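You operate a simulated robot arm through the tools that you are given. There is no shell and no other tool. Be economical: measure what you need, move in short steps, check, and stop when the job is done.

You run a simulated two-armed robot. Do the job below in one go: nothing can be reset, and whatever is moved stays where it is left.

## Task
Take the cap off the glass bottle that says "72" on the top of the short bench and lay it down there.

The check looks at the end state, three seconds after you hand in, the way a careful person would. Anything else that was tipped, shoved, dropped, spilled or broken makes it a failure. A push-on lid holds only when it is set on centred and level and pressed home; a screw cap is set on level and turned clockwise until tight.

## Robot
Two 7-joint arms with two-finger parallel grippers on one trunk, on a base that drives. Base frame: it is fixed to the floor where the robot stands at the start and does not move with it; the origin is under the middle of the robot, x ahead of it, y to its left, z up. Readings come in cm, rad, newtons and seconds.
The left shoulder is at the start at [8, 13.1, 94.7], the right one opposite. With the tool pointing down near the work surface each hand reaches from about 38 to 84 cm from the robot's upright axis, wherever it stands, measured 20 degrees to its own side. Payload 1.57 kg a hand.
The tool frame of a hand sits at the grasp point between the pads (the TCP): z along the fingers, y along the line on which they close. The tips reach 3 cm beyond it. The gripper opens to 11 cm. The fingers are 2.4 cm wide and 1.2 cm thick; the gripper's body (4.8 by 11.2 cm) begins 7.8 cm behind the TCP.
Orientation is told as [roll, pitch, yaw] about the base's x, y, z axes, in that order, counted from this pose: with the fingers straight down and closing along the base's y, the tool's x points along the base's -x, its y along +y and its z along -z.

## Interface
- The arms move only by the tool step_arm. It takes "left_steps", "right_steps" or both (then of equal length, played together; a hand with none holds still); each is a list of rows, each a list of 6 numbers: the shift along the tool's x, y, z in cm, then the turn, a rotation vector about the tool's x, y, z in rad. In form: [[x, y, z, rx, ry, rz], ...]. A call has 1 to 10 rows; each row is the pose to reach, as a shift and turn from the pose commanded when the call began, along the tool's axes at that moment. "left_claw" and "right_claw" are, for a hand that has rows, the gripper command, from -1 (shut) to 1 (fully open), values between in proportion, set as the call begins (left out, the last holds). Each row takes 0.2 s and may step no farther than 5 cm and 0.15 rad from the row before; otherwise, or with a gripper value out of range, the whole call is refused. A pose out of reach is approached as far as the arm can. The call stops where the force on the tool passes 40 N (or 10 N more than at its start, if that is more) or the arm is blocked; 0.2 s more then pass. The fingers move at their own pace (about 10.8 cm/s each) and stop on an object; they squeeze with about 27 N. The grip force told is the motor's: it shows also when the fingers shut on nothing. Time passes only in rows, and 0.2 s behind the last, so rows that repeat a pose let the fingers close. The reply holds the time, the measured pose of the TCP, the force on the tool along the base axes, the opening and the grip force, in the units named above and with some noise, with the torque about the TCP (base axes, N m) and any sound that the robot's microphone picked up, and new pictures: "show" is both (left out), scene, wrist or none (wrist: the cameras of the hands that moved).
- Cameras (640 x 400 px; columns grow to the right, rows downward): "scene" is now at [-4.79, -0.65, 144.11]; the picture's right is [-0.11, -0.99, 0.00], its down [-0.35, 0.04, -0.93] and it looks along [0.93, -0.10, -0.36] (base axes); focal length 279 px, centre (320, 200). "left" rides on the left gripper at [7, -1.6, -14.1] in its tool frame; the picture's right is [0.23, 0.97, 0.00], its down [-0.86, 0.20, -0.48] and it looks along [-0.47, 0.11, 0.88] (tool axes); focal length 222 px, centre (320, 200). "right" rides on the right gripper at [7, 1.6, -14.1] in its tool frame; the picture's right is [-0.23, 0.97, 0.00], its down [-0.86, -0.20, -0.48] and it looks along [-0.47, -0.11, 0.88] (tool axes); focal length 222 px, centre (320, 200). There is no depth. A picture from a camera that has moved, and an enlarged one, comes with that camera's place and axes in the base frame and with its lens.
- drive_base(legs): drives the robot by 1 to 6 legs, each [ahead, left, turn to the left] in cm, cm and rad, along the robot's own axes; the way and the turn of a leg run together, so that a leg with both is an arc; at most 150 cm and 3.142 rad a leg. The arms and the cameras ride along, it lands a little off, and it stops where it bumps. It gives what a move gives, and a new picture of the scene camera.
- turn_head(pan, tilt): turns the head with the scene camera to pan (to the left, within 1.902 rad either way) and tilt (down, from -0.506 to 1.204), counted from straight ahead of the robot. It gives what a move gives, and a new picture of the scene camera.
- close_up(camera, box): a new picture of the part [left, top, right, bottom] of that camera's present view, enlarged. No time passes.
- sign_off(): hands the job in; it is judged then, once.

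Go step by step. Nothing tells you exact positions but the pictures and the camera data: compare them with the known pose of the tool, close in by small moves and look again before you grip or let go. The budget is 120 turns and 260 pictures, counting those below and the enlarged ones. Unless the task says otherwise, let go and move clear before handing in, and close with one line.

The tools are called after "Emit:" as a command line: name --argument value ..., lists and objects as JSON in quotes. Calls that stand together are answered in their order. step_arm: Moves the arms, as the interface text tells. Its arguments: {"type":"object","properties":{"left_steps":{"type":"array"},"left_claw":{"type":"number"},"right_steps":{"type":"array"},"right_claw":{"type":"number"},"show":{"type":"string","enum":["both","scene","wrist","none"]}},"required":[]} The other tools are called the same way: drive_base (legs) drives the base; turn_head (pan, tilt) turns the head that bears the scene camera; close_up (camera, box) takes an enlarged picture of a part of a camera's view; sign_off () hands the job in.

At the start:

```text
time_s: 0.0
left_tcp_pos: [64.69, 10.74, 117.63]
left_ee_rot: [-0.001, -0.002, 0.001]
left_force: [0.7, -0.3, -0.9]
left_ft_torque: [-0.02, -0.05, 0.02]
left_width: 10.99
left_grasp_force: 0.1
right_tcp_pos: [55.17, -32.85, 127.4]
right_ee_rot: [-0.001, 0.001, -0.001]
right_force: [-0.2, -0.6, -0.1]
right_ft_torque: [0.0, 0.03, 0.01]
right_width: 11.03
right_grasp_force: 0.0
robot x, y, heading: [-0.14, -0.06, 0.001]
head pan, tilt: [-0.108, 0.365]
```

scene: 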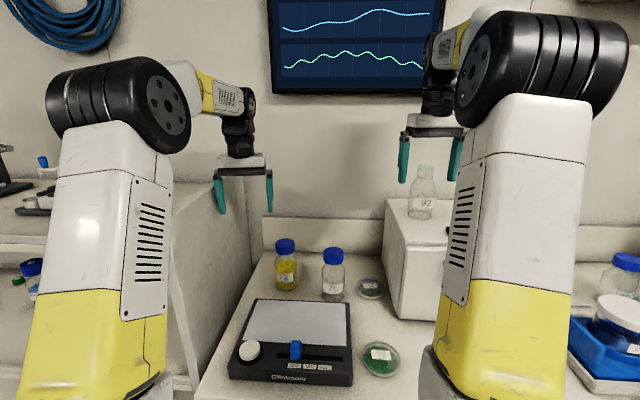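
right: 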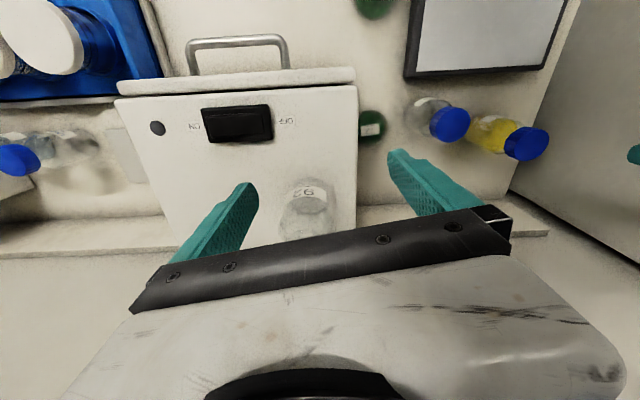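
left: 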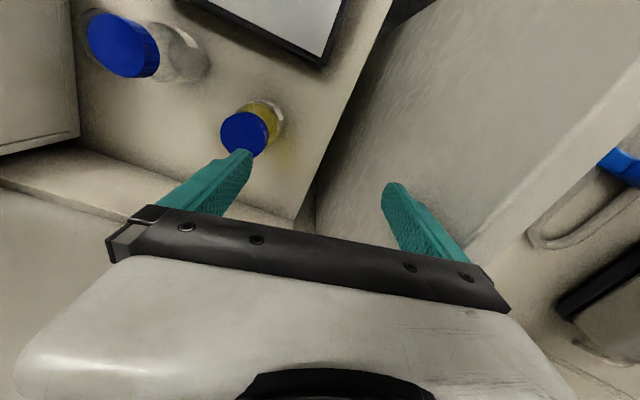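

I see a bench with two blue-capped bottles, a hotplate and dishes, and other benches to the sides. I'll read the labels first.

Emit:
close_up --camera "scene" --box '[260, 220, 400, 310]'

Emit:
turn_head --pan -0.8 --tilt 0.5

Emit:
turn_head --pan 0.7 --tilt 0.5

```text
4.44 times, centred on (330, 265) of scene
camera zoom: at [-4.79, -0.65, 144.11], right [-0.11, -0.99, 0.0], down [-0.35, 0.04, -0.93], along [0.93, -0.1, -0.36], focal length 1238 px, centre (276, -89)
```

zoom: 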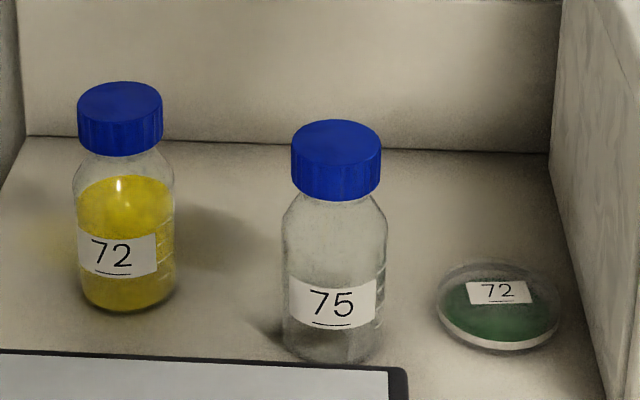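

```text
time_s: 1.1
left_tcp_pos: [64.6, 10.76, 117.66]
left_ee_rot: [0.0, 0.0, -0.002]
left_force: [-0.4, -1.5, 0.2]
left_ft_torque: [0.0, 0.01, 0.0]
left_width: 10.99
left_grasp_force: 0.0
right_tcp_pos: [55.15, -32.86, 127.49]
right_ee_rot: [0.0, 0.001, -0.001]
right_force: [-0.7, 0.0, -0.1]
right_ft_torque: [-0.02, -0.02, -0.01]
right_width: 11.0
right_grasp_force: 0.0
robot x, y, heading: [0.1, 0.12, 0.0]
head pan, tilt: [-0.799, 0.499]
camera scene: at [-7.69, -6.16, 142.87], right [-0.72, -0.7, 0.0], down [-0.33, 0.34, -0.88], along [0.61, -0.63, -0.48], focal length 279 px, centre (320, 200)
```

scene: 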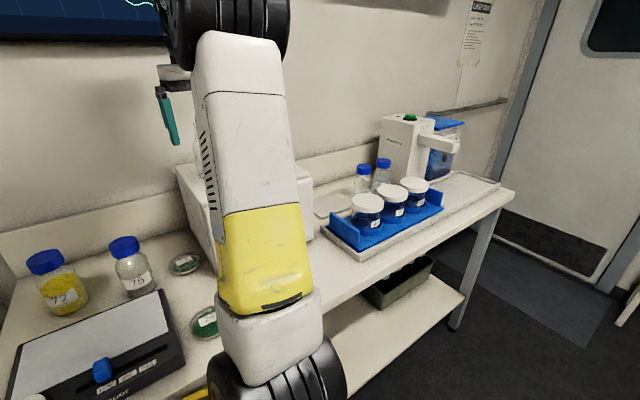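

```text
time_s: 2.7
left_tcp_pos: [64.66, 10.65, 117.64]
left_ee_rot: [0.0, 0.001, 0.0]
left_force: [0.1, -0.4, -0.2]
left_ft_torque: [0.0, 0.02, 0.0]
left_width: 11.0
left_grasp_force: 0.0
right_tcp_pos: [55.1, -32.75, 127.51]
right_ee_rot: [-0.001, 0.001, 0.0]
right_force: [0.0, -0.4, -0.6]
right_ft_torque: [-0.02, 0.01, 0.0]
right_width: 11.0
right_grasp_force: 0.1
robot x, y, heading: [-0.22, 0.23, 0.003]
head pan, tilt: [0.7, 0.499]
camera scene: at [-7.08, 6.21, 142.87], right [0.64, -0.77, 0.0], down [-0.37, -0.31, -0.88], along [0.67, 0.57, -0.48], focal length 279 px, centre (320, 200)
```

scene: 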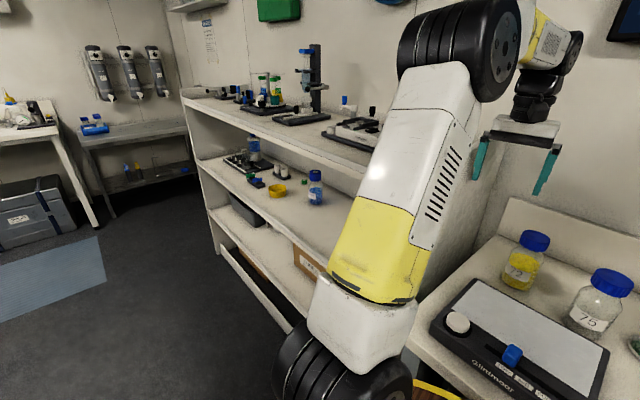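

The yellow bottle on the bench ahead says 72, but I should make sure which bench is the "short" one and whether there are other bottles. I'll look to the sides.

Emit:
close_up --camera "scene" --box '[0, 60, 220, 200]'

Emit:
close_up --camera "scene" --box '[180, 30, 400, 210]'

Emit:
turn_head --pan 1.8 --tilt 0.4

Emit:
turn_head --pan -1.8 --tilt 0.4

Emit:
turn_head --pan -0.9 --tilt 0.4

Emit:
close_up --camera "scene" --box '[250, 80, 520, 260]'

```text
2.86 times, centred on (110, 130) of scene
camera zoom: at [-7.08, 6.21, 142.87], right [0.64, -0.77, 0.0], down [-0.37, -0.31, -0.88], along [0.67, 0.57, -0.48], focal length 796 px, centre (920, 400)
```

zoom: 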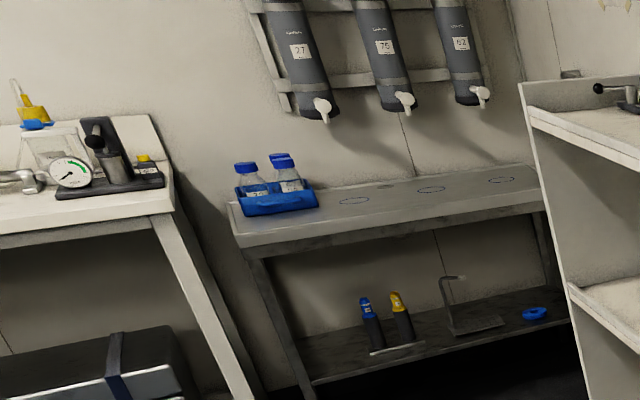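

```text
2.22 times, centred on (290, 120) of scene
camera zoom: at [-7.08, 6.21, 142.87], right [0.64, -0.77, 0.0], down [-0.37, -0.31, -0.88], along [0.67, 0.57, -0.48], focal length 619 px, centre (387, 378)
```

zoom: 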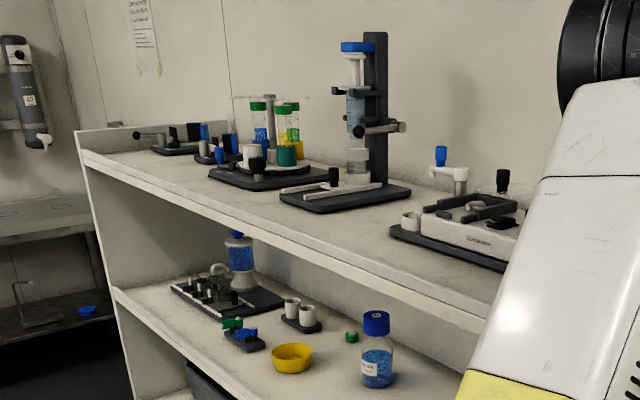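

```text
time_s: 4.0
left_tcp_pos: [64.51, 10.79, 117.49]
left_ee_rot: [0.0, 0.001, 0.0]
left_force: [0.2, 0.2, 0.1]
left_ft_torque: [0.01, -0.04, 0.03]
left_width: 11.02
left_grasp_force: 0.0
right_tcp_pos: [55.14, -32.8, 127.42]
right_ee_rot: [0.001, 0.0, 0.0]
right_force: [-0.1, -0.1, -0.1]
right_ft_torque: [0.01, -0.05, -0.01]
right_width: 11.0
right_grasp_force: 0.2
robot x, y, heading: [0.33, 0.01, 0.004]
head pan, tilt: [1.799, 0.4]
camera scene: at [-16.13, 9.38, 143.79], right [0.97, 0.23, 0.0], down [0.09, -0.38, -0.92], along [-0.21, 0.9, -0.39], focal length 279 px, centre (320, 200)
```

scene: 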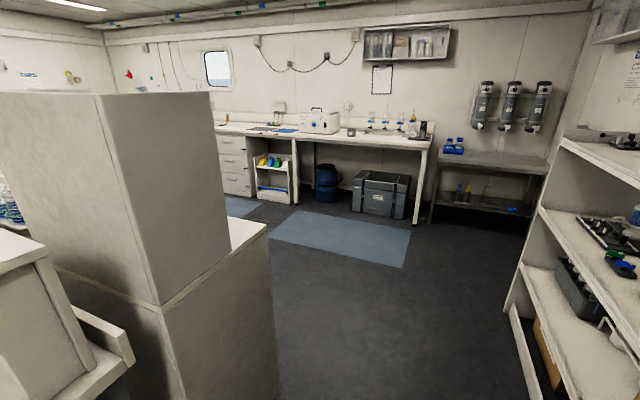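

```text
time_s: 7.0
left_tcp_pos: [64.56, 10.7, 117.52]
left_ee_rot: [0.0, 0.001, 0.001]
left_force: [-0.4, -0.4, -0.5]
left_ft_torque: [0.01, 0.02, 0.0]
left_width: 11.01
left_grasp_force: 0.0
right_tcp_pos: [55.13, -32.78, 127.45]
right_ee_rot: [0.0, 0.0, 0.0]
right_force: [-0.4, -0.4, -0.6]
right_ft_torque: [0.0, 0.03, 0.0]
right_width: 10.98
right_grasp_force: 0.1
robot x, y, heading: [0.05, -0.01, -0.001]
head pan, tilt: [-1.799, 0.4]
camera scene: at [-16.14, -8.67, 143.79], right [-0.97, 0.23, 0.0], down [0.09, 0.38, -0.92], along [-0.21, -0.9, -0.39], focal length 279 px, centre (320, 200)
```

scene: 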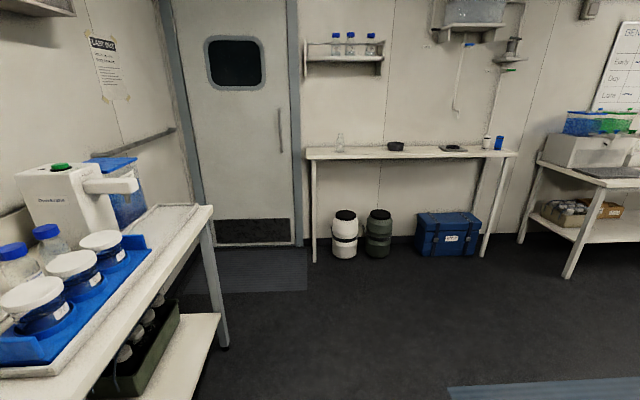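

```text
time_s: 8.2
left_tcp_pos: [64.61, 10.77, 117.66]
left_ee_rot: [0.0, 0.0, 0.0]
left_force: [-1.0, -0.9, 0.1]
left_ft_torque: [-0.03, -0.02, 0.02]
left_width: 10.98
left_grasp_force: 0.1
right_tcp_pos: [55.14, -32.78, 127.55]
right_ee_rot: [0.002, 0.001, 0.0]
right_force: [0.1, -0.1, 0.7]
right_ft_torque: [0.0, 0.04, 0.0]
right_width: 10.99
right_grasp_force: 0.0
robot x, y, heading: [0.05, -0.11, -0.0]
head pan, tilt: [-0.901, 0.4]
camera scene: at [-8.29, -6.91, 143.79], right [-0.78, -0.62, 0.0], down [-0.24, 0.31, -0.92], along [0.57, -0.72, -0.39], focal length 279 px, centre (320, 200)
```

scene: 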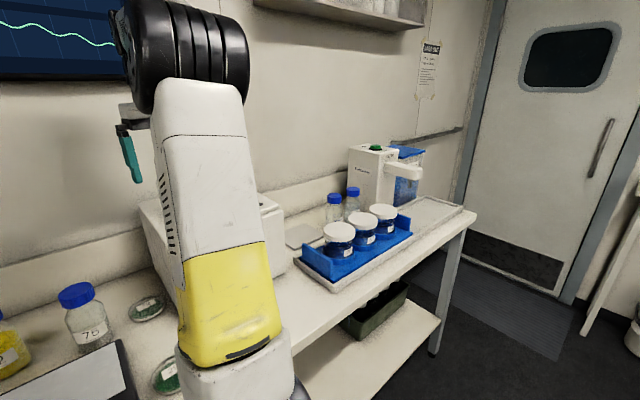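

```text
2.22 times, centred on (385, 170) of scene
camera zoom: at [-8.29, -6.91, 143.79], right [-0.78, -0.62, 0.0], down [-0.24, 0.31, -0.92], along [0.57, -0.72, -0.39], focal length 619 px, centre (176, 267)
```

zoom: 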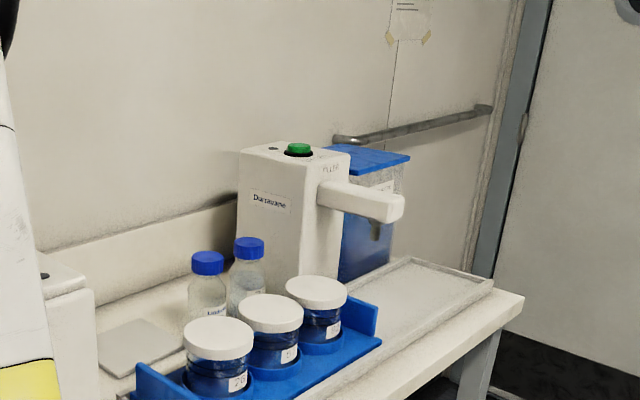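

The short bench ahead holds the yellow bottle "72": cap top near (65.3, 1.8, 104.4), cap about 5.3 cm wide, body about 7 cm, bench top near z 89. I'll hold the body with the left hand, tilted from the front, and turn the cap with the right hand from above. First I bring the left hand to a tilted pose in front of it.

Emit:
turn_head --pan 0.0 --tilt 0.6

Emit:
step_arm --left_steps '[[3, -1.45, 0.9, 0, -0.15, 0], [6, -2.9, 1.8, 0, -0.3, 0], [9, -4.35, 2.7, 0, -0.45, 0], [12, -5.8, 3.6, 0, -0.6, 0], [15, -7.25, 4.5, 0, -0.75, 0], [17.6, -8.7, 5.5, 0, -0.9, 0], [17.6, -8.7, 5.5, 0, -0.9, 0]]' --left_claw 1

```text
time_s: 9.4
left_tcp_pos: [64.66, 10.75, 117.56]
left_ee_rot: [-0.001, 0.001, 0.0]
left_force: [0.4, 0.3, 0.0]
left_ft_torque: [-0.02, -0.01, -0.02]
left_width: 10.98
left_grasp_force: 0.1
right_tcp_pos: [55.07, -32.82, 127.48]
right_ee_rot: [-0.002, 0.001, 0.0]
right_force: [-0.4, 0.1, -0.2]
right_ft_torque: [0.0, 0.03, 0.01]
right_width: 11.0
right_grasp_force: 0.0
robot x, y, heading: [-0.15, 0.33, -0.002]
head pan, tilt: [0.0, 0.6]
camera scene: at [-5.2, 0.35, 141.97], right [0.0, -1.0, 0.0], down [-0.56, 0.0, -0.83], along [0.83, 0.0, -0.56], focal length 279 px, centre (320, 200)
```

scene: 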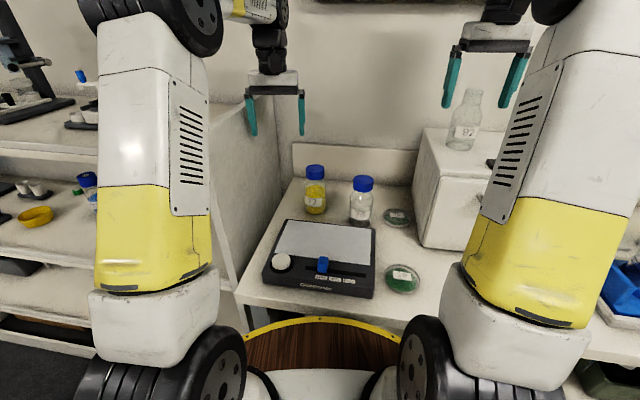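

```text
time_s: 11.0
left_tcp_pos: [46.65, 2.29, 112.2]
left_ee_rot: [0.0, -0.901, -0.002]
left_force: [0.4, 0.7, 0.2]
left_ft_torque: [-0.04, 0.04, -0.01]
left_width: 11.01
left_grasp_force: 0.0
right_tcp_pos: [55.18, -32.83, 127.42]
right_ee_rot: [0.001, -0.001, 0.0]
right_force: [0.2, -0.1, 0.4]
right_ft_torque: [0.01, 0.0, -0.02]
right_width: 10.97
right_grasp_force: 0.0
robot x, y, heading: [-0.06, -0.17, -0.005]
head pan, tilt: [0.0, 0.6]
camera scene: at [-5.21, 0.36, 141.96], right [0.0, -1.0, 0.0], down [-0.57, 0.0, -0.82], along [0.82, 0.0, -0.57], focal length 279 px, centre (320, 200)
camera left: at [31.27, 0.74, 115.46], right [-0.14, 0.97, -0.18], down [0.16, 0.2, 0.97], along [0.98, 0.11, -0.18], focal length 222 px, centre (320, 200)
```

scene: 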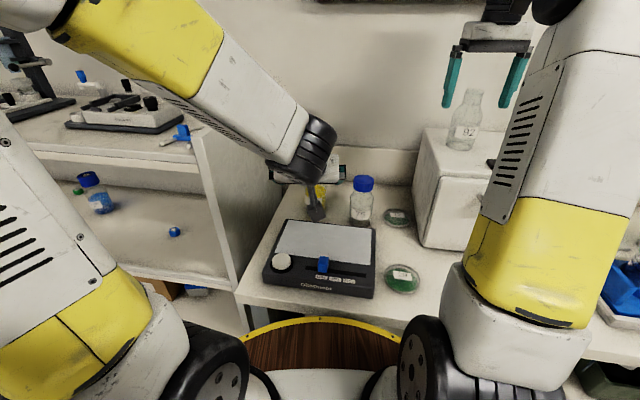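
left: 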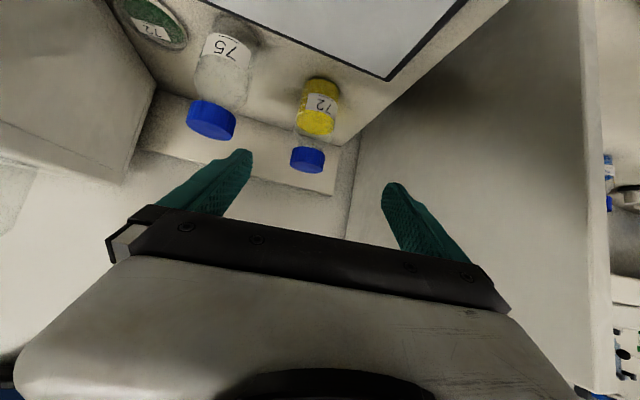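

The second view confirms the bottle near (65.3, 1.6), with bottle 75 near (60, -11.5). I'll bring the left hand to 12 cm short of the body along its own axis and look.

Emit:
step_arm --left_steps '[[0.44, -0.17, 3.14, 0, 0, 0], [0.88, -0.35, 6.28, 0, 0, 0], [1.32, -0.5, 9.4, 0, 0, 0], [1.76, -0.7, 12.57, 0, 0, 0], [1.76, -0.7, 12.57, 0, 0, 0]]' --left_claw 0.85

```text
time_s: 12.2
left_tcp_pos: [55.75, 1.26, 102.89]
left_ee_rot: [-0.001, -0.901, -0.001]
left_force: [0.8, -0.1, 0.2]
left_ft_torque: [-0.02, -0.02, 0.02]
left_width: 10.15
left_grasp_force: 0.0
right_tcp_pos: [55.14, -32.74, 127.5]
right_ee_rot: [0.001, -0.001, -0.001]
right_force: [-0.2, 0.2, -0.5]
right_ft_torque: [-0.01, -0.03, -0.01]
right_width: 10.99
right_grasp_force: 0.1
robot x, y, heading: [-0.22, 0.25, -0.002]
head pan, tilt: [0.0, 0.6]
camera scene: at [-5.21, 0.36, 141.96], right [0.0, -1.0, 0.0], down [-0.57, 0.0, -0.82], along [0.82, 0.0, -0.57], focal length 279 px, centre (320, 200)
camera left: at [40.41, -0.3, 106.29], right [-0.14, 0.97, -0.18], down [0.16, 0.2, 0.97], along [0.98, 0.11, -0.18], focal length 222 px, centre (320, 200)
```

scene: 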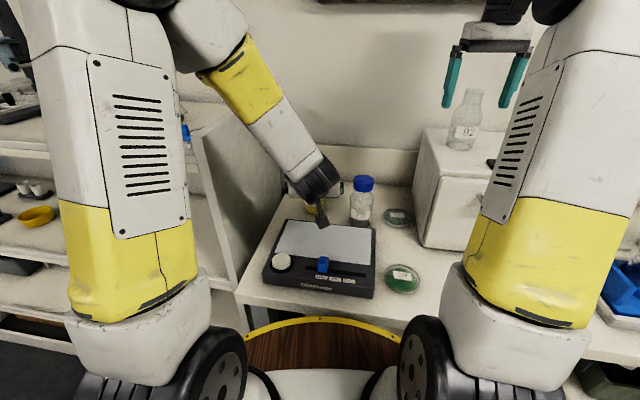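
left: 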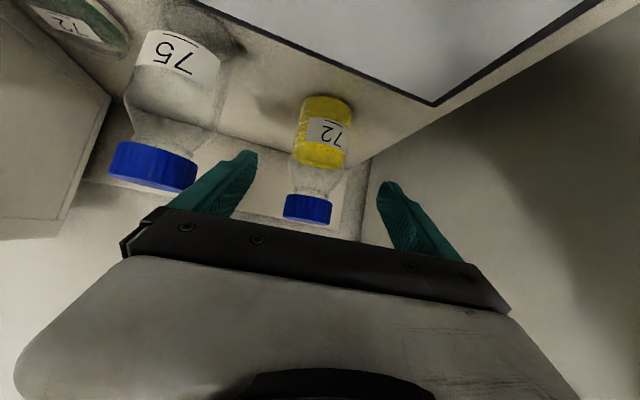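

Triangulation gives the cap mid at (65.2, 1.3, 103). I'll move the open left hand around the body, with the TCP at about (64, 1.35, 95).

Emit:
step_arm --left_steps '[[0.3, 0.1, 3, 0, 0, 0], [0.6, 0.1, 6, 0, 0, 0], [0.85, 0.1, 9, 0, 0, 0], [1.06, 0.1, 11.37, 0, 0, 0], [1.06, 0.1, 11.37, 0, 0, 0]]'

```text
time_s: 13.4
left_tcp_pos: [63.97, 1.51, 94.65]
left_ee_rot: [0.001, -0.9, 0.001]
left_force: [0.1, -0.2, 0.0]
left_ft_torque: [-0.02, -0.02, -0.01]
left_width: 10.17
left_grasp_force: 0.0
right_tcp_pos: [55.17, -32.78, 127.52]
right_ee_rot: [0.0, -0.001, -0.001]
right_force: [0.2, 0.3, 0.9]
right_ft_torque: [0.01, 0.02, 0.03]
right_width: 11.03
right_grasp_force: 0.0
robot x, y, heading: [0.15, -0.05, -0.001]
head pan, tilt: [0.0, 0.6]
camera scene: at [-5.2, 0.35, 141.96], right [0.0, -1.0, 0.0], down [-0.57, 0.0, -0.82], along [0.82, 0.0, -0.57], focal length 279 px, centre (320, 200)
camera left: at [48.58, -0.06, 98.09], right [-0.14, 0.97, -0.18], down [0.16, 0.2, 0.97], along [0.98, 0.11, -0.18], focal length 222 px, centre (320, 200)
```

scene: 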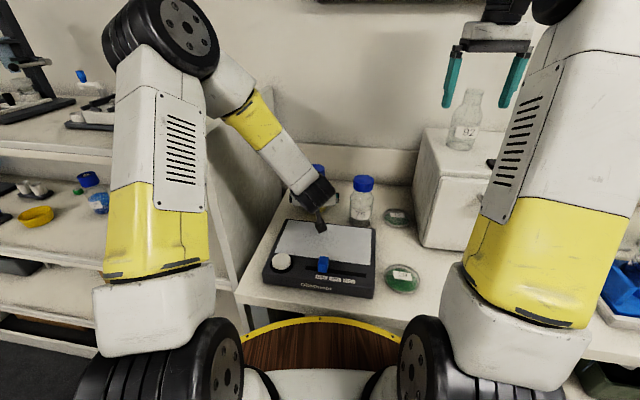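
left: 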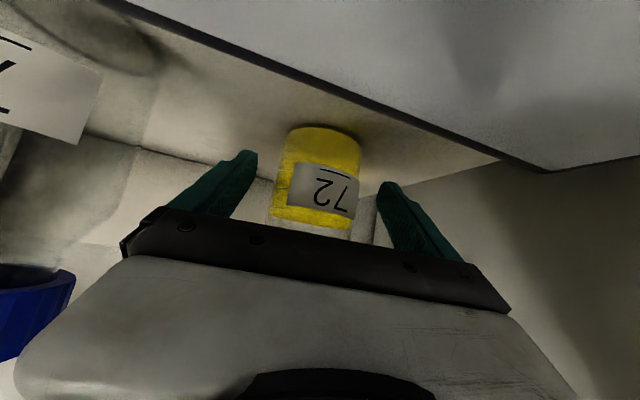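

The bottle sits centred between the left fingers. I'll narrow the gripper first and check.

Emit:
step_arm --left_steps '[[0, 0, 0, 0, 0, 0], [0, 0, 0, 0, 0, 0]]' --left_claw 0.38 --show "wrist"

```text
time_s: 14.0
left_tcp_pos: [63.94, 1.63, 94.81]
left_ee_rot: [-0.001, -0.901, 0.0]
left_force: [-0.2, 0.6, 0.3]
left_ft_torque: [0.02, -0.01, 0.02]
left_width: 7.58
left_grasp_force: 0.1
right_tcp_pos: [55.16, -32.75, 127.43]
right_ee_rot: [0.0, 0.001, 0.0]
right_force: [-0.2, 0.3, 0.6]
right_ft_torque: [0.01, -0.01, -0.02]
right_width: 11.01
right_grasp_force: 0.1
robot x, y, heading: [0.16, -0.06, -0.001]
head pan, tilt: [0.0, 0.6]
camera left: at [48.55, -0.06, 98.1], right [-0.14, 0.97, -0.18], down [0.16, 0.2, 0.97], along [0.98, 0.11, -0.18], focal length 222 px, centre (320, 200)
```

left: 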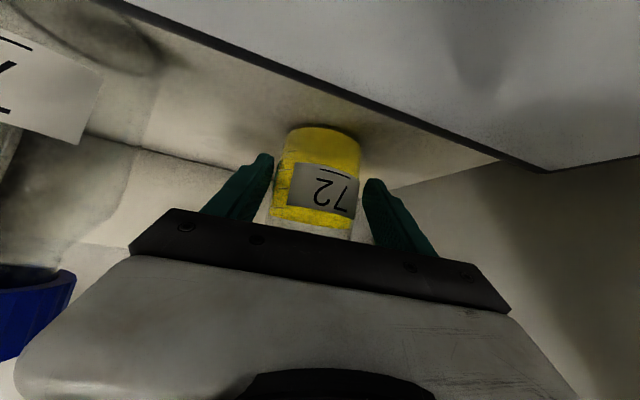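

The right-hand gap looks slightly larger, so I'll shift 0.25 cm and close on the body.

Emit:
step_arm --left_steps '[[0, -0.25, 0, 0, 0, 0], [0, -0.25, 0, 0, 0, 0]]' --show "wrist"

Emit:
step_arm --left_steps '[[0, 0, 0, 0, 0, 0], [0, 0, 0, 0, 0, 0], [0, 0, 0, 0, 0, 0]]' --left_claw -1

```text
time_s: 14.6
left_tcp_pos: [63.92, 1.17, 94.82]
left_ee_rot: [0.0, -0.9, -0.001]
left_force: [-0.4, 1.0, -0.1]
left_ft_torque: [0.01, -0.03, -0.05]
left_width: 7.58
left_grasp_force: 0.1
right_tcp_pos: [55.13, -32.77, 127.54]
right_ee_rot: [0.0, 0.002, 0.001]
right_force: [0.0, 0.3, 0.0]
right_ft_torque: [0.02, 0.02, 0.0]
right_width: 11.01
right_grasp_force: 0.1
robot x, y, heading: [0.12, -0.07, 0.0]
head pan, tilt: [0.0, 0.6]
camera left: at [48.58, -0.39, 98.16], right [-0.14, 0.97, -0.18], down [0.16, 0.2, 0.97], along [0.98, 0.11, -0.18], focal length 222 px, centre (320, 200)
```

left: 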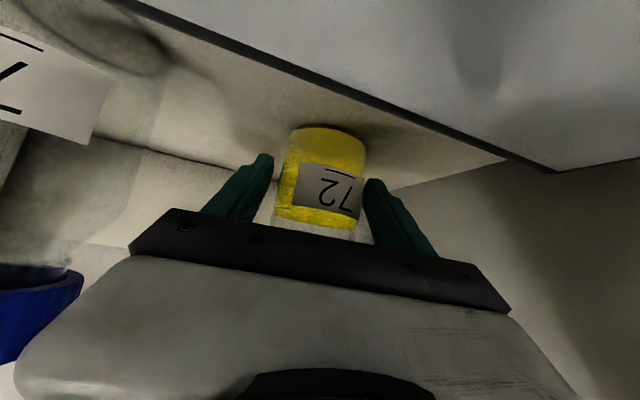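

```text
time_s: 15.4
left_tcp_pos: [63.82, 1.12, 94.83]
left_ee_rot: [0.001, -0.9, -0.001]
left_force: [0.3, 1.9, 0.1]
left_ft_torque: [0.13, -0.03, 0.01]
left_width: 6.72
left_grasp_force: 27.0
right_tcp_pos: [55.14, -32.74, 127.39]
right_ee_rot: [0.0, 0.0, -0.001]
right_force: [-0.2, -0.9, 0.3]
right_ft_torque: [0.01, -0.03, -0.01]
right_width: 10.99
right_grasp_force: 0.0
robot x, y, heading: [0.2, 0.09, 0.002]
head pan, tilt: [0.0, 0.6]
camera scene: at [-5.2, 0.36, 141.96], right [0.0, -1.0, 0.0], down [-0.57, 0.0, -0.82], along [0.82, 0.0, -0.57], focal length 279 px, centre (320, 200)
camera left: at [48.59, -0.37, 98.15], right [-0.14, 0.97, -0.18], down [0.16, 0.2, 0.97], along [0.98, 0.11, -0.18], focal length 222 px, centre (320, 200)
```

scene: 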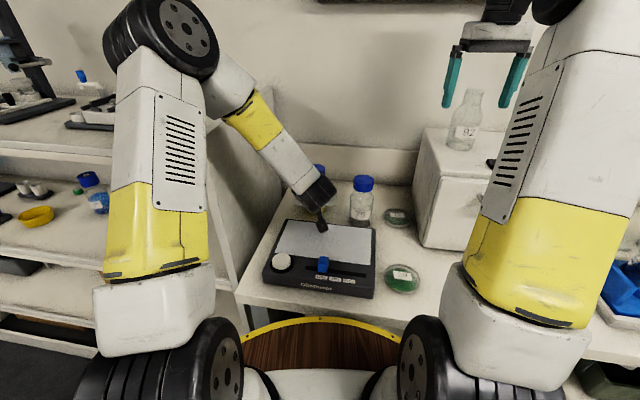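
left: 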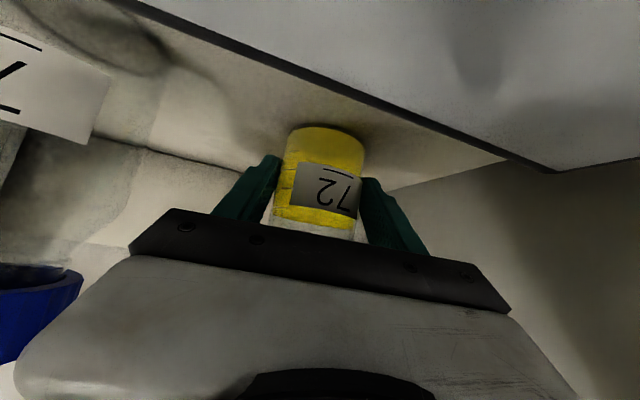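

The body is firmly held (6.72 cm wide), so the bottle axis is about (65.2, 1.15). Now I bring the right hand up and over to above the cap.

Emit:
step_arm --right_steps '[[0, 0, -2, 0, 0, 0], [-1.1, 3.8, -2, 0, 0, 0], [-2.2, 7.6, -2, 0, 0, 0], [-3.4, 11.4, -1.5, 0, 0, 0], [-4.5, 15.2, 0, 0, 0, 0], [-5.6, 19, 1.5, 0, 0, 0], [-6.7, 22.8, 3, 0, 0, 0], [-7.8, 26.6, 4, 0, 0, 0], [-9, 30.4, 5, 0, 0, 0], [-10, 34, 5.4, 0, 0, 0]]' --right_claw 0.6

```text
time_s: 17.6
left_tcp_pos: [64.05, 1.3, 94.82]
left_ee_rot: [0.001, -0.9, 0.001]
left_force: [0.8, 0.8, -0.3]
left_ft_torque: [-0.07, -0.01, 0.04]
left_width: 6.71
left_grasp_force: 26.9
right_tcp_pos: [65.01, 1.21, 121.96]
right_ee_rot: [0.0, 0.0, -0.002]
right_force: [-0.2, -0.6, -1.1]
right_ft_torque: [0.04, -0.01, -0.04]
right_width: 8.77
right_grasp_force: 0.1
robot x, y, heading: [0.16, 0.28, 0.001]
head pan, tilt: [0.0, 0.6]
camera scene: at [-5.21, 0.32, 141.96], right [0.0, -1.0, 0.0], down [-0.57, 0.0, -0.82], along [0.82, 0.0, -0.57], focal length 279 px, centre (320, 200)
camera right: at [58.16, 2.92, 136.08], right [0.23, 0.97, 0.0], down [0.85, -0.2, 0.48], along [0.47, -0.11, -0.88], focal length 222 px, centre (320, 200)
```

scene: 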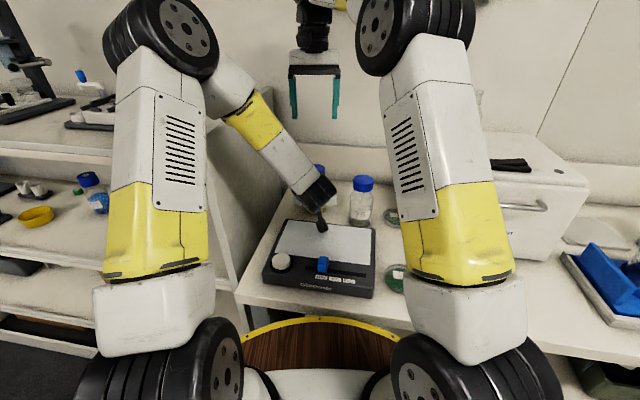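
right: 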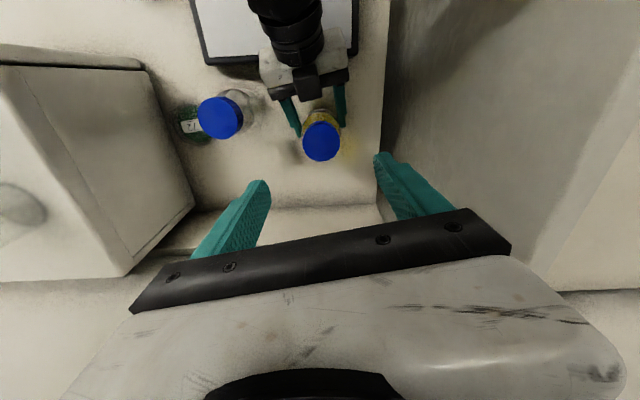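

The view from above puts the cap near (65.7, 1.25). I'll descend to z 111 and look again.

Emit:
step_arm --right_steps '[[-0.2, 0, 4, 0, 0, 0], [-0.3, 0, 8, 0, 0, 0], [-0.4, 0, 11, 0, 0, 0], [-0.4, 0, 11, 0, 0, 0]]'

Emit:
close_up --camera "right" --box '[180, 60, 460, 260]'

```text
time_s: 18.6
left_tcp_pos: [63.98, 1.14, 94.9]
left_ee_rot: [0.0, -0.902, -0.002]
left_force: [-0.2, 0.6, 1.6]
left_ft_torque: [0.16, -0.04, -0.01]
left_width: 6.69
left_grasp_force: 26.3
right_tcp_pos: [65.45, 1.19, 110.98]
right_ee_rot: [-0.001, 0.0, 0.001]
right_force: [0.0, 0.1, 0.1]
right_ft_torque: [0.04, 0.03, -0.03]
right_width: 8.8
right_grasp_force: 0.0
robot x, y, heading: [0.04, 0.19, -0.001]
head pan, tilt: [0.0, 0.6]
camera scene: at [-5.2, 0.37, 141.96], right [0.0, -1.0, 0.0], down [-0.57, 0.0, -0.82], along [0.82, 0.0, -0.57], focal length 279 px, centre (320, 200)
camera right: at [58.69, 2.96, 125.24], right [0.23, 0.97, 0.0], down [0.85, -0.2, 0.48], along [0.47, -0.11, -0.88], focal length 222 px, centre (320, 200)
```

scene: 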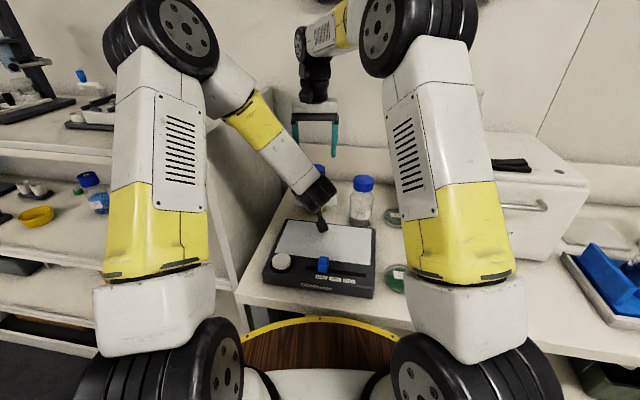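
right: 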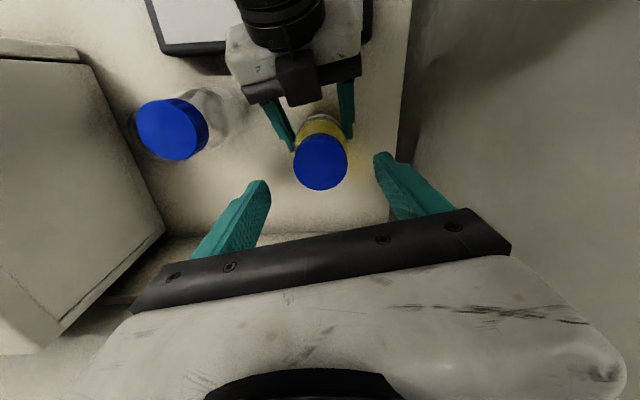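

```text
2.00 times, centred on (320, 160) of right
camera zoom: at [58.69, 2.96, 125.24], right [0.23, 0.97, 0.0], down [0.85, -0.2, 0.48], along [0.47, -0.11, -0.88], focal length 444 px, centre (320, 280)
```

zoom: 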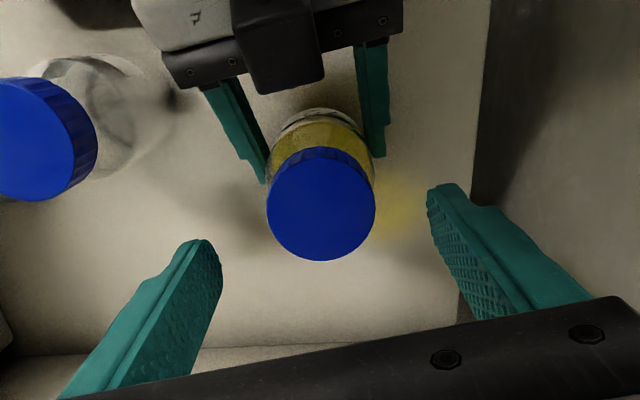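

The cap is at (65.9, 1.3), top at z 104.5. I'll turn the right hand to yaw -0.6, narrow the fingers to about 7.4 cm and descend around the cap.

Emit:
step_arm --right_steps '[[-0.2, 0.05, 0, 0, 0, 0.15], [-0.4, 0.1, 0, 0, 0, 0.3], [-0.45, 0.1, 0, 0, 0, 0.45], [-0.45, 0.1, 0, 0, 0, 0.6], [-0.45, 0.1, 2.5, 0, 0, 0.6], [-0.45, 0.1, 5, 0, 0, 0.6], [-0.45, 0.1, 7.4, 0, 0, 0.6], [-0.45, 0.1, 7.4, 0, 0, 0.6]]' --right_claw 0.35 --show "wrist"

Emit:
close_up --camera "right" --box '[180, 60, 460, 260]'

```text
time_s: 20.4
left_tcp_pos: [63.91, 1.24, 94.86]
left_ee_rot: [0.0, -0.9, -0.001]
left_force: [-0.2, 0.9, 1.9]
left_ft_torque: [0.18, -0.03, 0.06]
left_width: 6.67
left_grasp_force: 27.7
right_tcp_pos: [66.16, 1.17, 103.61]
right_ee_rot: [0.0, -0.001, -0.598]
right_force: [-0.6, -0.1, 0.1]
right_ft_torque: [-0.03, -0.03, 0.04]
right_width: 7.44
right_grasp_force: 0.1
robot x, y, heading: [-0.13, -0.05, 0.002]
head pan, tilt: [0.0, 0.6]
camera right: at [61.42, 6.47, 117.82], right [0.74, 0.68, 0.0], down [0.59, -0.65, 0.48], along [0.32, -0.35, -0.88], focal length 222 px, centre (320, 200)
```

right: 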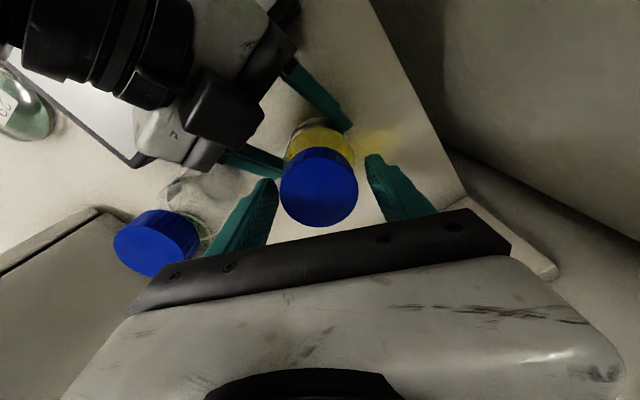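

```text
2.00 times, centred on (320, 160) of right
camera zoom: at [61.42, 6.47, 117.82], right [0.74, 0.68, 0.0], down [0.59, -0.65, 0.48], along [0.32, -0.35, -0.88], focal length 444 px, centre (320, 280)
```

zoom: 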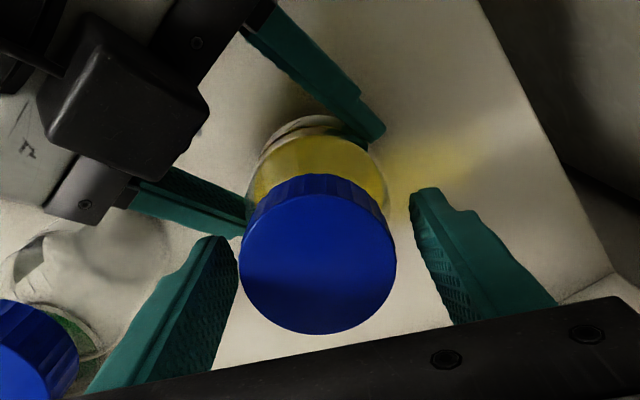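

The cap is nearly centred between the pads. A 0.28 cm correction, then I close on the cap.

Emit:
step_arm --right_steps '[[0.28, 0, 0, 0, 0, 0], [0.28, 0, 0, 0, 0, 0]]' --show "none"

Emit:
step_arm --right_steps '[[0, 0, 0, 0, 0, 0], [0, 0, 0, 0, 0, 0], [0, 0, 0, 0, 0, 0]]' --right_claw -1

```text
time_s: 21.0
left_tcp_pos: [63.99, 1.3, 94.92]
left_ee_rot: [0.0, -0.9, 0.0]
left_force: [0.0, 0.5, 1.5]
left_ft_torque: [0.23, -0.02, 0.02]
left_width: 6.69
left_grasp_force: 26.7
right_tcp_pos: [65.94, 1.39, 103.57]
right_ee_rot: [0.0, 0.002, -0.601]
right_force: [-0.1, -0.1, -0.2]
right_ft_torque: [-0.02, 0.01, -0.02]
right_width: 7.45
right_grasp_force: 0.1
robot x, y, heading: [-0.24, -0.03, 0.002]
head pan, tilt: [0.0, 0.6]
```

```text
time_s: 21.8
left_tcp_pos: [63.94, 1.26, 94.91]
left_ee_rot: [-0.002, -0.901, 0.001]
left_force: [1.2, 1.1, 1.1]
left_ft_torque: [0.09, 0.08, 0.01]
left_width: 6.7
left_grasp_force: 26.9
right_tcp_pos: [65.8, 1.4, 103.59]
right_ee_rot: [-0.001, 0.0, -0.601]
right_force: [-2.4, -1.4, 0.1]
right_ft_torque: [-0.05, 0.02, 0.07]
right_width: 5.25
right_grasp_force: 27.1
robot x, y, heading: [-0.0, -0.12, -0.001]
head pan, tilt: [0.0, 0.6]
camera scene: at [-5.21, 0.36, 141.96], right [0.0, -1.0, 0.0], down [-0.57, 0.0, -0.82], along [0.82, 0.0, -0.57], focal length 279 px, centre (320, 200)
camera right: at [61.12, 6.65, 117.76], right [0.74, 0.68, 0.0], down [0.59, -0.65, 0.48], along [0.32, -0.35, -0.88], focal length 222 px, centre (320, 200)
```

scene: 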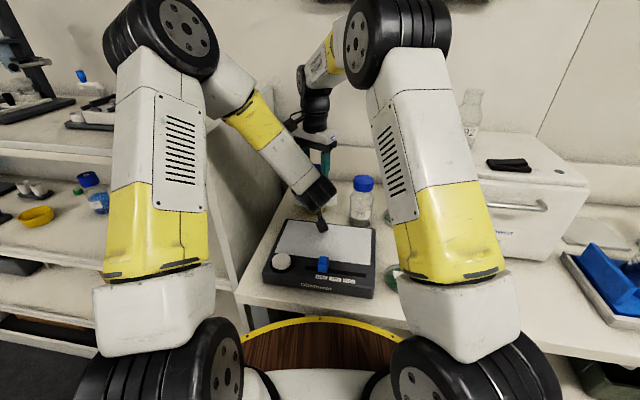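
right: 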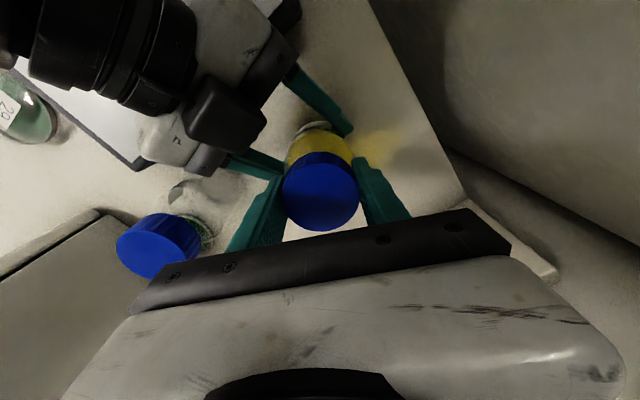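

The cap is gripped at 5.25 cm. I'll start turning counter-clockwise (tool rz negative) a little and watch torque.

Emit:
step_arm --right_steps '[[0, 0, 0, 0, 0, -0.1], [0, 0, 0, 0, 0, -0.2], [0, 0, 0, 0, 0, -0.3]]' --show "wrist"

```text
time_s: 22.6
left_tcp_pos: [64.02, 1.21, 94.84]
left_ee_rot: [0.0, -0.901, 0.002]
left_force: [1.7, 4.3, 2.1]
left_ft_torque: [-0.4, 0.1, 0.1]
left_width: 6.68
left_grasp_force: 27.2
right_tcp_pos: [65.82, 1.41, 103.64]
right_ee_rot: [-0.001, 0.0, -0.298]
right_force: [-1.6, -6.4, -1.9]
right_ft_torque: [-0.19, 0.07, 0.0]
right_width: 5.26
right_grasp_force: 26.8
robot x, y, heading: [-0.28, 0.34, -0.001]
head pan, tilt: [0.0, 0.6]
camera right: at [59.79, 5.04, 117.83], right [0.5, 0.86, 0.0], down [0.76, -0.44, 0.48], along [0.41, -0.24, -0.88], focal length 222 px, centre (320, 200)
```

right: 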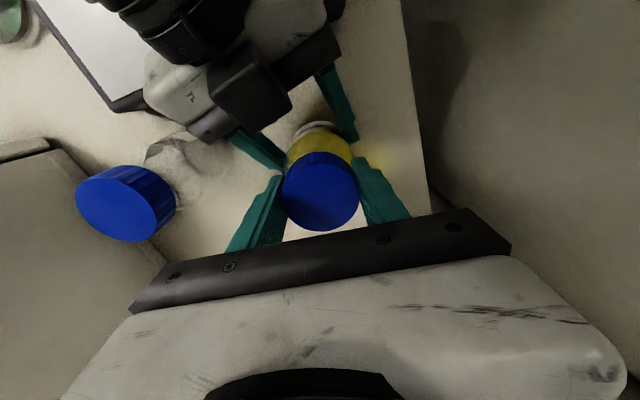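

It turns easily. I'll go on to yaw +0.6 and check with the left wrist camera that the bottle itself isn't rotating.

Emit:
step_arm --right_steps '[[0, 0, 0, 0, 0, -0.13], [0, 0, 0, 0, 0, -0.26], [0, 0, 0, 0, 0, -0.39], [0, 0, 0, 0, 0, -0.52], [0, 0, 0, 0, 0, -0.65], [0, 0, 0, 0, 0, -0.78], [0, 0, 0, 0, 0, -0.9]]' --show "wrist"

Emit:
close_up --camera "left" --box '[180, 60, 460, 260]'

```text
time_s: 24.2
left_tcp_pos: [64.01, 1.44, 94.88]
left_ee_rot: [0.003, -0.9, 0.0]
left_force: [-6.4, 19.0, 7.1]
left_ft_torque: [-0.48, -0.72, 0.31]
left_width: 6.66
left_grasp_force: 26.8
right_tcp_pos: [65.79, 1.29, 103.72]
right_ee_rot: [-0.003, -0.003, 0.602]
right_force: [8.4, -15.2, -1.1]
right_ft_torque: [-0.64, -0.14, -0.01]
right_width: 5.28
right_grasp_force: 27.0
robot x, y, heading: [-0.14, 0.0, 0.001]
head pan, tilt: [0.0, 0.6]
camera right: at [59.24, -1.19, 117.91], right [-0.36, 0.93, 0.0], down [0.82, 0.32, 0.48], along [0.45, 0.17, -0.88], focal length 222 px, centre (320, 200)
```

right: 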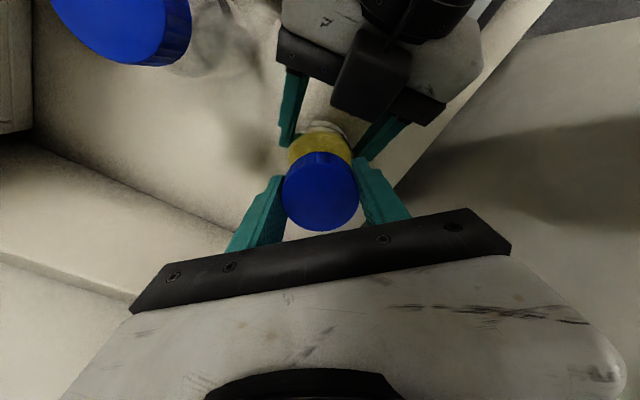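

```text
2.00 times, centred on (320, 160) of left
camera zoom: at [48.59, -0.3, 98.15], right [-0.14, 0.97, -0.18], down [0.16, 0.2, 0.97], along [0.98, 0.11, -0.18], focal length 444 px, centre (320, 280)
```

zoom: 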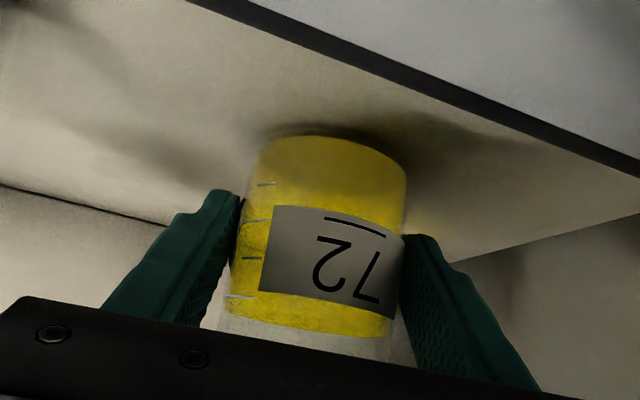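

The label hasn't moved, so the cap is turning relative to the bottle. I'll release, turn back to yaw -0.6 with a small centring shift, and re-grip.

Emit:
step_arm --right_steps '[[0, 0, 0, 0, 0, 0], [0, 0, 0, 0, 0, 0], [-0.1, -0.2, 0, 0, 0, 0.15], [-0.1, -0.2, 0, 0, 0, 0.3], [-0.1, -0.2, 0, 0, 0, 0.45], [-0.1, -0.2, 0, 0, 0, 0.6], [-0.1, -0.2, 0, 0, 0, 0.75], [-0.1, -0.2, 0, 0, 0, 0.9], [-0.1, -0.2, 0, 0, 0, 1.05], [-0.1, -0.2, 0, 0, 0, 1.2]]' --right_claw 0.3 --show "wrist"

Emit:
close_up --camera "right" --box '[180, 60, 460, 260]'

```text
time_s: 26.4
left_tcp_pos: [63.96, 1.13, 94.79]
left_ee_rot: [0.0, -0.898, -0.001]
left_force: [-0.3, -0.9, 0.5]
left_ft_torque: [0.08, 0.05, -0.03]
left_width: 6.69
left_grasp_force: 26.9
right_tcp_pos: [66.0, 1.4, 103.77]
right_ee_rot: [0.001, 0.001, -0.603]
right_force: [0.3, 0.1, 0.5]
right_ft_torque: [0.0, 0.02, 0.03]
right_width: 7.15
right_grasp_force: 0.1
robot x, y, heading: [0.15, -0.02, -0.001]
head pan, tilt: [0.0, 0.6]
camera right: at [61.25, 6.67, 117.89], right [0.74, 0.67, 0.0], down [0.59, -0.65, 0.48], along [0.32, -0.35, -0.88], focal length 222 px, centre (320, 200)
```

right: 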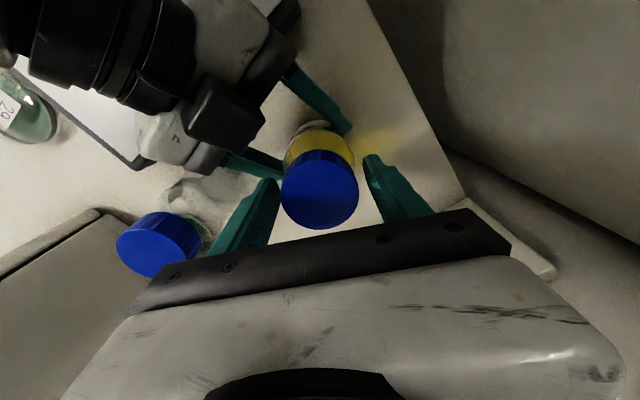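

```text
2.00 times, centred on (320, 160) of right
camera zoom: at [61.25, 6.67, 117.89], right [0.74, 0.67, 0.0], down [0.59, -0.65, 0.48], along [0.32, -0.35, -0.88], focal length 444 px, centre (320, 280)
```

zoom: 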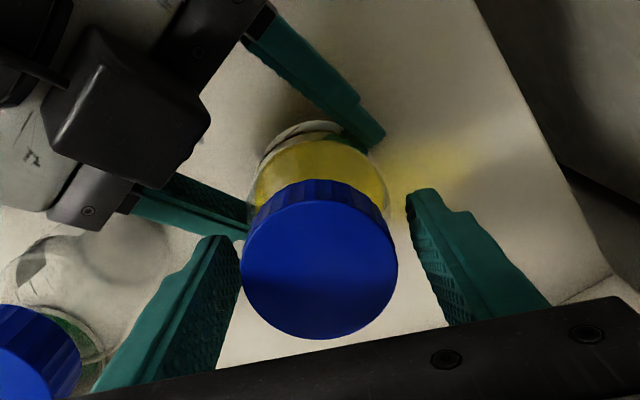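

Well centred. I close and make a second stroke.

Emit:
step_arm --right_steps '[[0, 0, 0, 0, 0, 0], [0, 0, 0, 0, 0, 0], [0, 0, 0, 0, 0, -0.15], [0, 0, 0, 0, 0, -0.3], [0, 0, 0, 0, 0, -0.45], [0, 0, 0, 0, 0, -0.6], [0, 0, -0.1, 0, 0, -0.75], [0, 0, -0.1, 0, 0, -0.9], [0, 0, -0.1, 0, 0, -1.05], [0, 0, -0.1, 0, 0, -1.2]]' --right_claw -1 --show "none"

Emit:
step_arm --right_steps '[[0, 0, 0, 0, 0, 0], [0, 0, 0, 0, 0, 0], [0, 0, 0, 0, 0, 0.15], [0, 0, 0, 0, 0, 0.3], [0, 0, 0, 0, 0, 0.45], [0, 0, 0, 0, 0, 0.6], [0, 0, 0, 0, 0, 0.75], [0, 0, 0, 0, 0, 0.9], [0, 0, 0, 0, 0, 1.05], [0, 0, 0, 0, 0, 1.2]]' --right_claw 0.3 --show "wrist"

Emit:
close_up --camera "left" --box '[180, 60, 460, 260]'

```text
time_s: 28.6
left_tcp_pos: [64.01, 1.27, 94.86]
left_ee_rot: [0.0, -0.901, 0.001]
left_force: [3.9, 1.8, -0.9]
left_ft_torque: [0.19, 0.13, 0.01]
left_width: 6.68
left_grasp_force: 27.2
right_tcp_pos: [65.92, 1.34, 103.78]
right_ee_rot: [-0.001, 0.001, 0.602]
right_force: [-3.5, -1.3, 0.2]
right_ft_torque: [-0.22, 0.21, -0.02]
right_width: 5.26
right_grasp_force: 26.5
robot x, y, heading: [-0.01, -0.09, -0.002]
head pan, tilt: [0.0, 0.6]
```

```text
time_s: 30.8
left_tcp_pos: [63.91, 1.15, 94.76]
left_ee_rot: [0.001, -0.899, 0.0]
left_force: [-0.8, -0.1, -0.2]
left_ft_torque: [0.06, 0.08, 0.01]
left_width: 6.7
left_grasp_force: 27.2
right_tcp_pos: [66.02, 1.29, 103.96]
right_ee_rot: [-0.001, 0.001, -0.602]
right_force: [0.6, -0.7, 0.3]
right_ft_torque: [0.03, 0.01, 0.02]
right_width: 7.15
right_grasp_force: 0.1
robot x, y, heading: [-0.21, -0.25, 0.002]
head pan, tilt: [0.0, 0.6]
camera right: at [61.25, 6.67, 118.02], right [0.74, 0.67, 0.0], down [0.59, -0.65, 0.48], along [0.32, -0.35, -0.88], focal length 222 px, centre (320, 200)
```

right: 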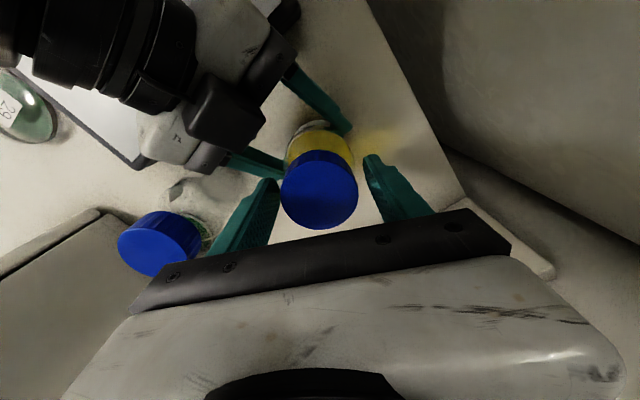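

```text
2.00 times, centred on (320, 160) of left
camera zoom: at [48.58, -0.38, 98.15], right [-0.14, 0.97, -0.18], down [0.16, 0.2, 0.97], along [0.98, 0.11, -0.18], focal length 444 px, centre (320, 280)
```

zoom: 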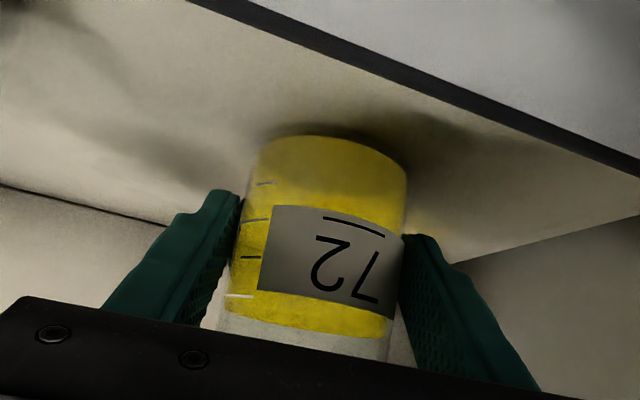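

Centring is now good (low side forces). Third stroke, followed by a gentle lift test.

Emit:
step_arm --right_steps '[[0, 0, 0, 0, 0, 0], [0, 0, 0, 0, 0, 0], [0, 0, 0, 0, 0, -0.15], [0, 0, 0, 0, 0, -0.3], [0, 0, 0, 0, 0, -0.45], [0, 0, 0, 0, 0, -0.6], [0, 0, -0.1, 0, 0, -0.75], [0, 0, -0.1, 0, 0, -0.9], [0, 0, -0.1, 0, 0, -1.05], [0, 0, -0.1, 0, 0, -1.2]]' --right_claw -1 --show "none"

Emit:
step_arm --right_steps '[[0, 0, -0.15, 0, 0, 0], [0, 0, -0.3, 0, 0, 0]]' --show "none"

```text
time_s: 33.0
left_tcp_pos: [64.01, 1.32, 94.77]
left_ee_rot: [0.0, -0.9, 0.003]
left_force: [8.3, 6.8, -0.8]
left_ft_torque: [-0.15, 0.41, 0.11]
left_width: 6.69
left_grasp_force: 26.9
right_tcp_pos: [65.97, 1.39, 103.91]
right_ee_rot: [0.001, 0.001, 0.601]
right_force: [-7.6, -5.7, 4.2]
right_ft_torque: [-0.21, 0.31, -0.01]
right_width: 5.24
right_grasp_force: 26.5
robot x, y, heading: [-0.04, 0.62, 0.002]
head pan, tilt: [0.0, 0.6]
```

```text
time_s: 33.6
left_tcp_pos: [64.03, 1.21, 94.94]
left_ee_rot: [0.0, -0.903, 0.001]
left_force: [2.1, 7.4, 5.2]
left_ft_torque: [-0.36, 0.18, 0.15]
left_width: 6.66
left_grasp_force: 26.6
right_tcp_pos: [66.05, 1.35, 104.05]
right_ee_rot: [-0.001, 0.002, 0.6]
right_force: [-2.6, -7.6, -9.4]
right_ft_torque: [-0.27, -0.08, 0.02]
right_width: 5.21
right_grasp_force: 26.9
robot x, y, heading: [-0.07, 0.29, -0.002]
head pan, tilt: [0.0, 0.6]
```

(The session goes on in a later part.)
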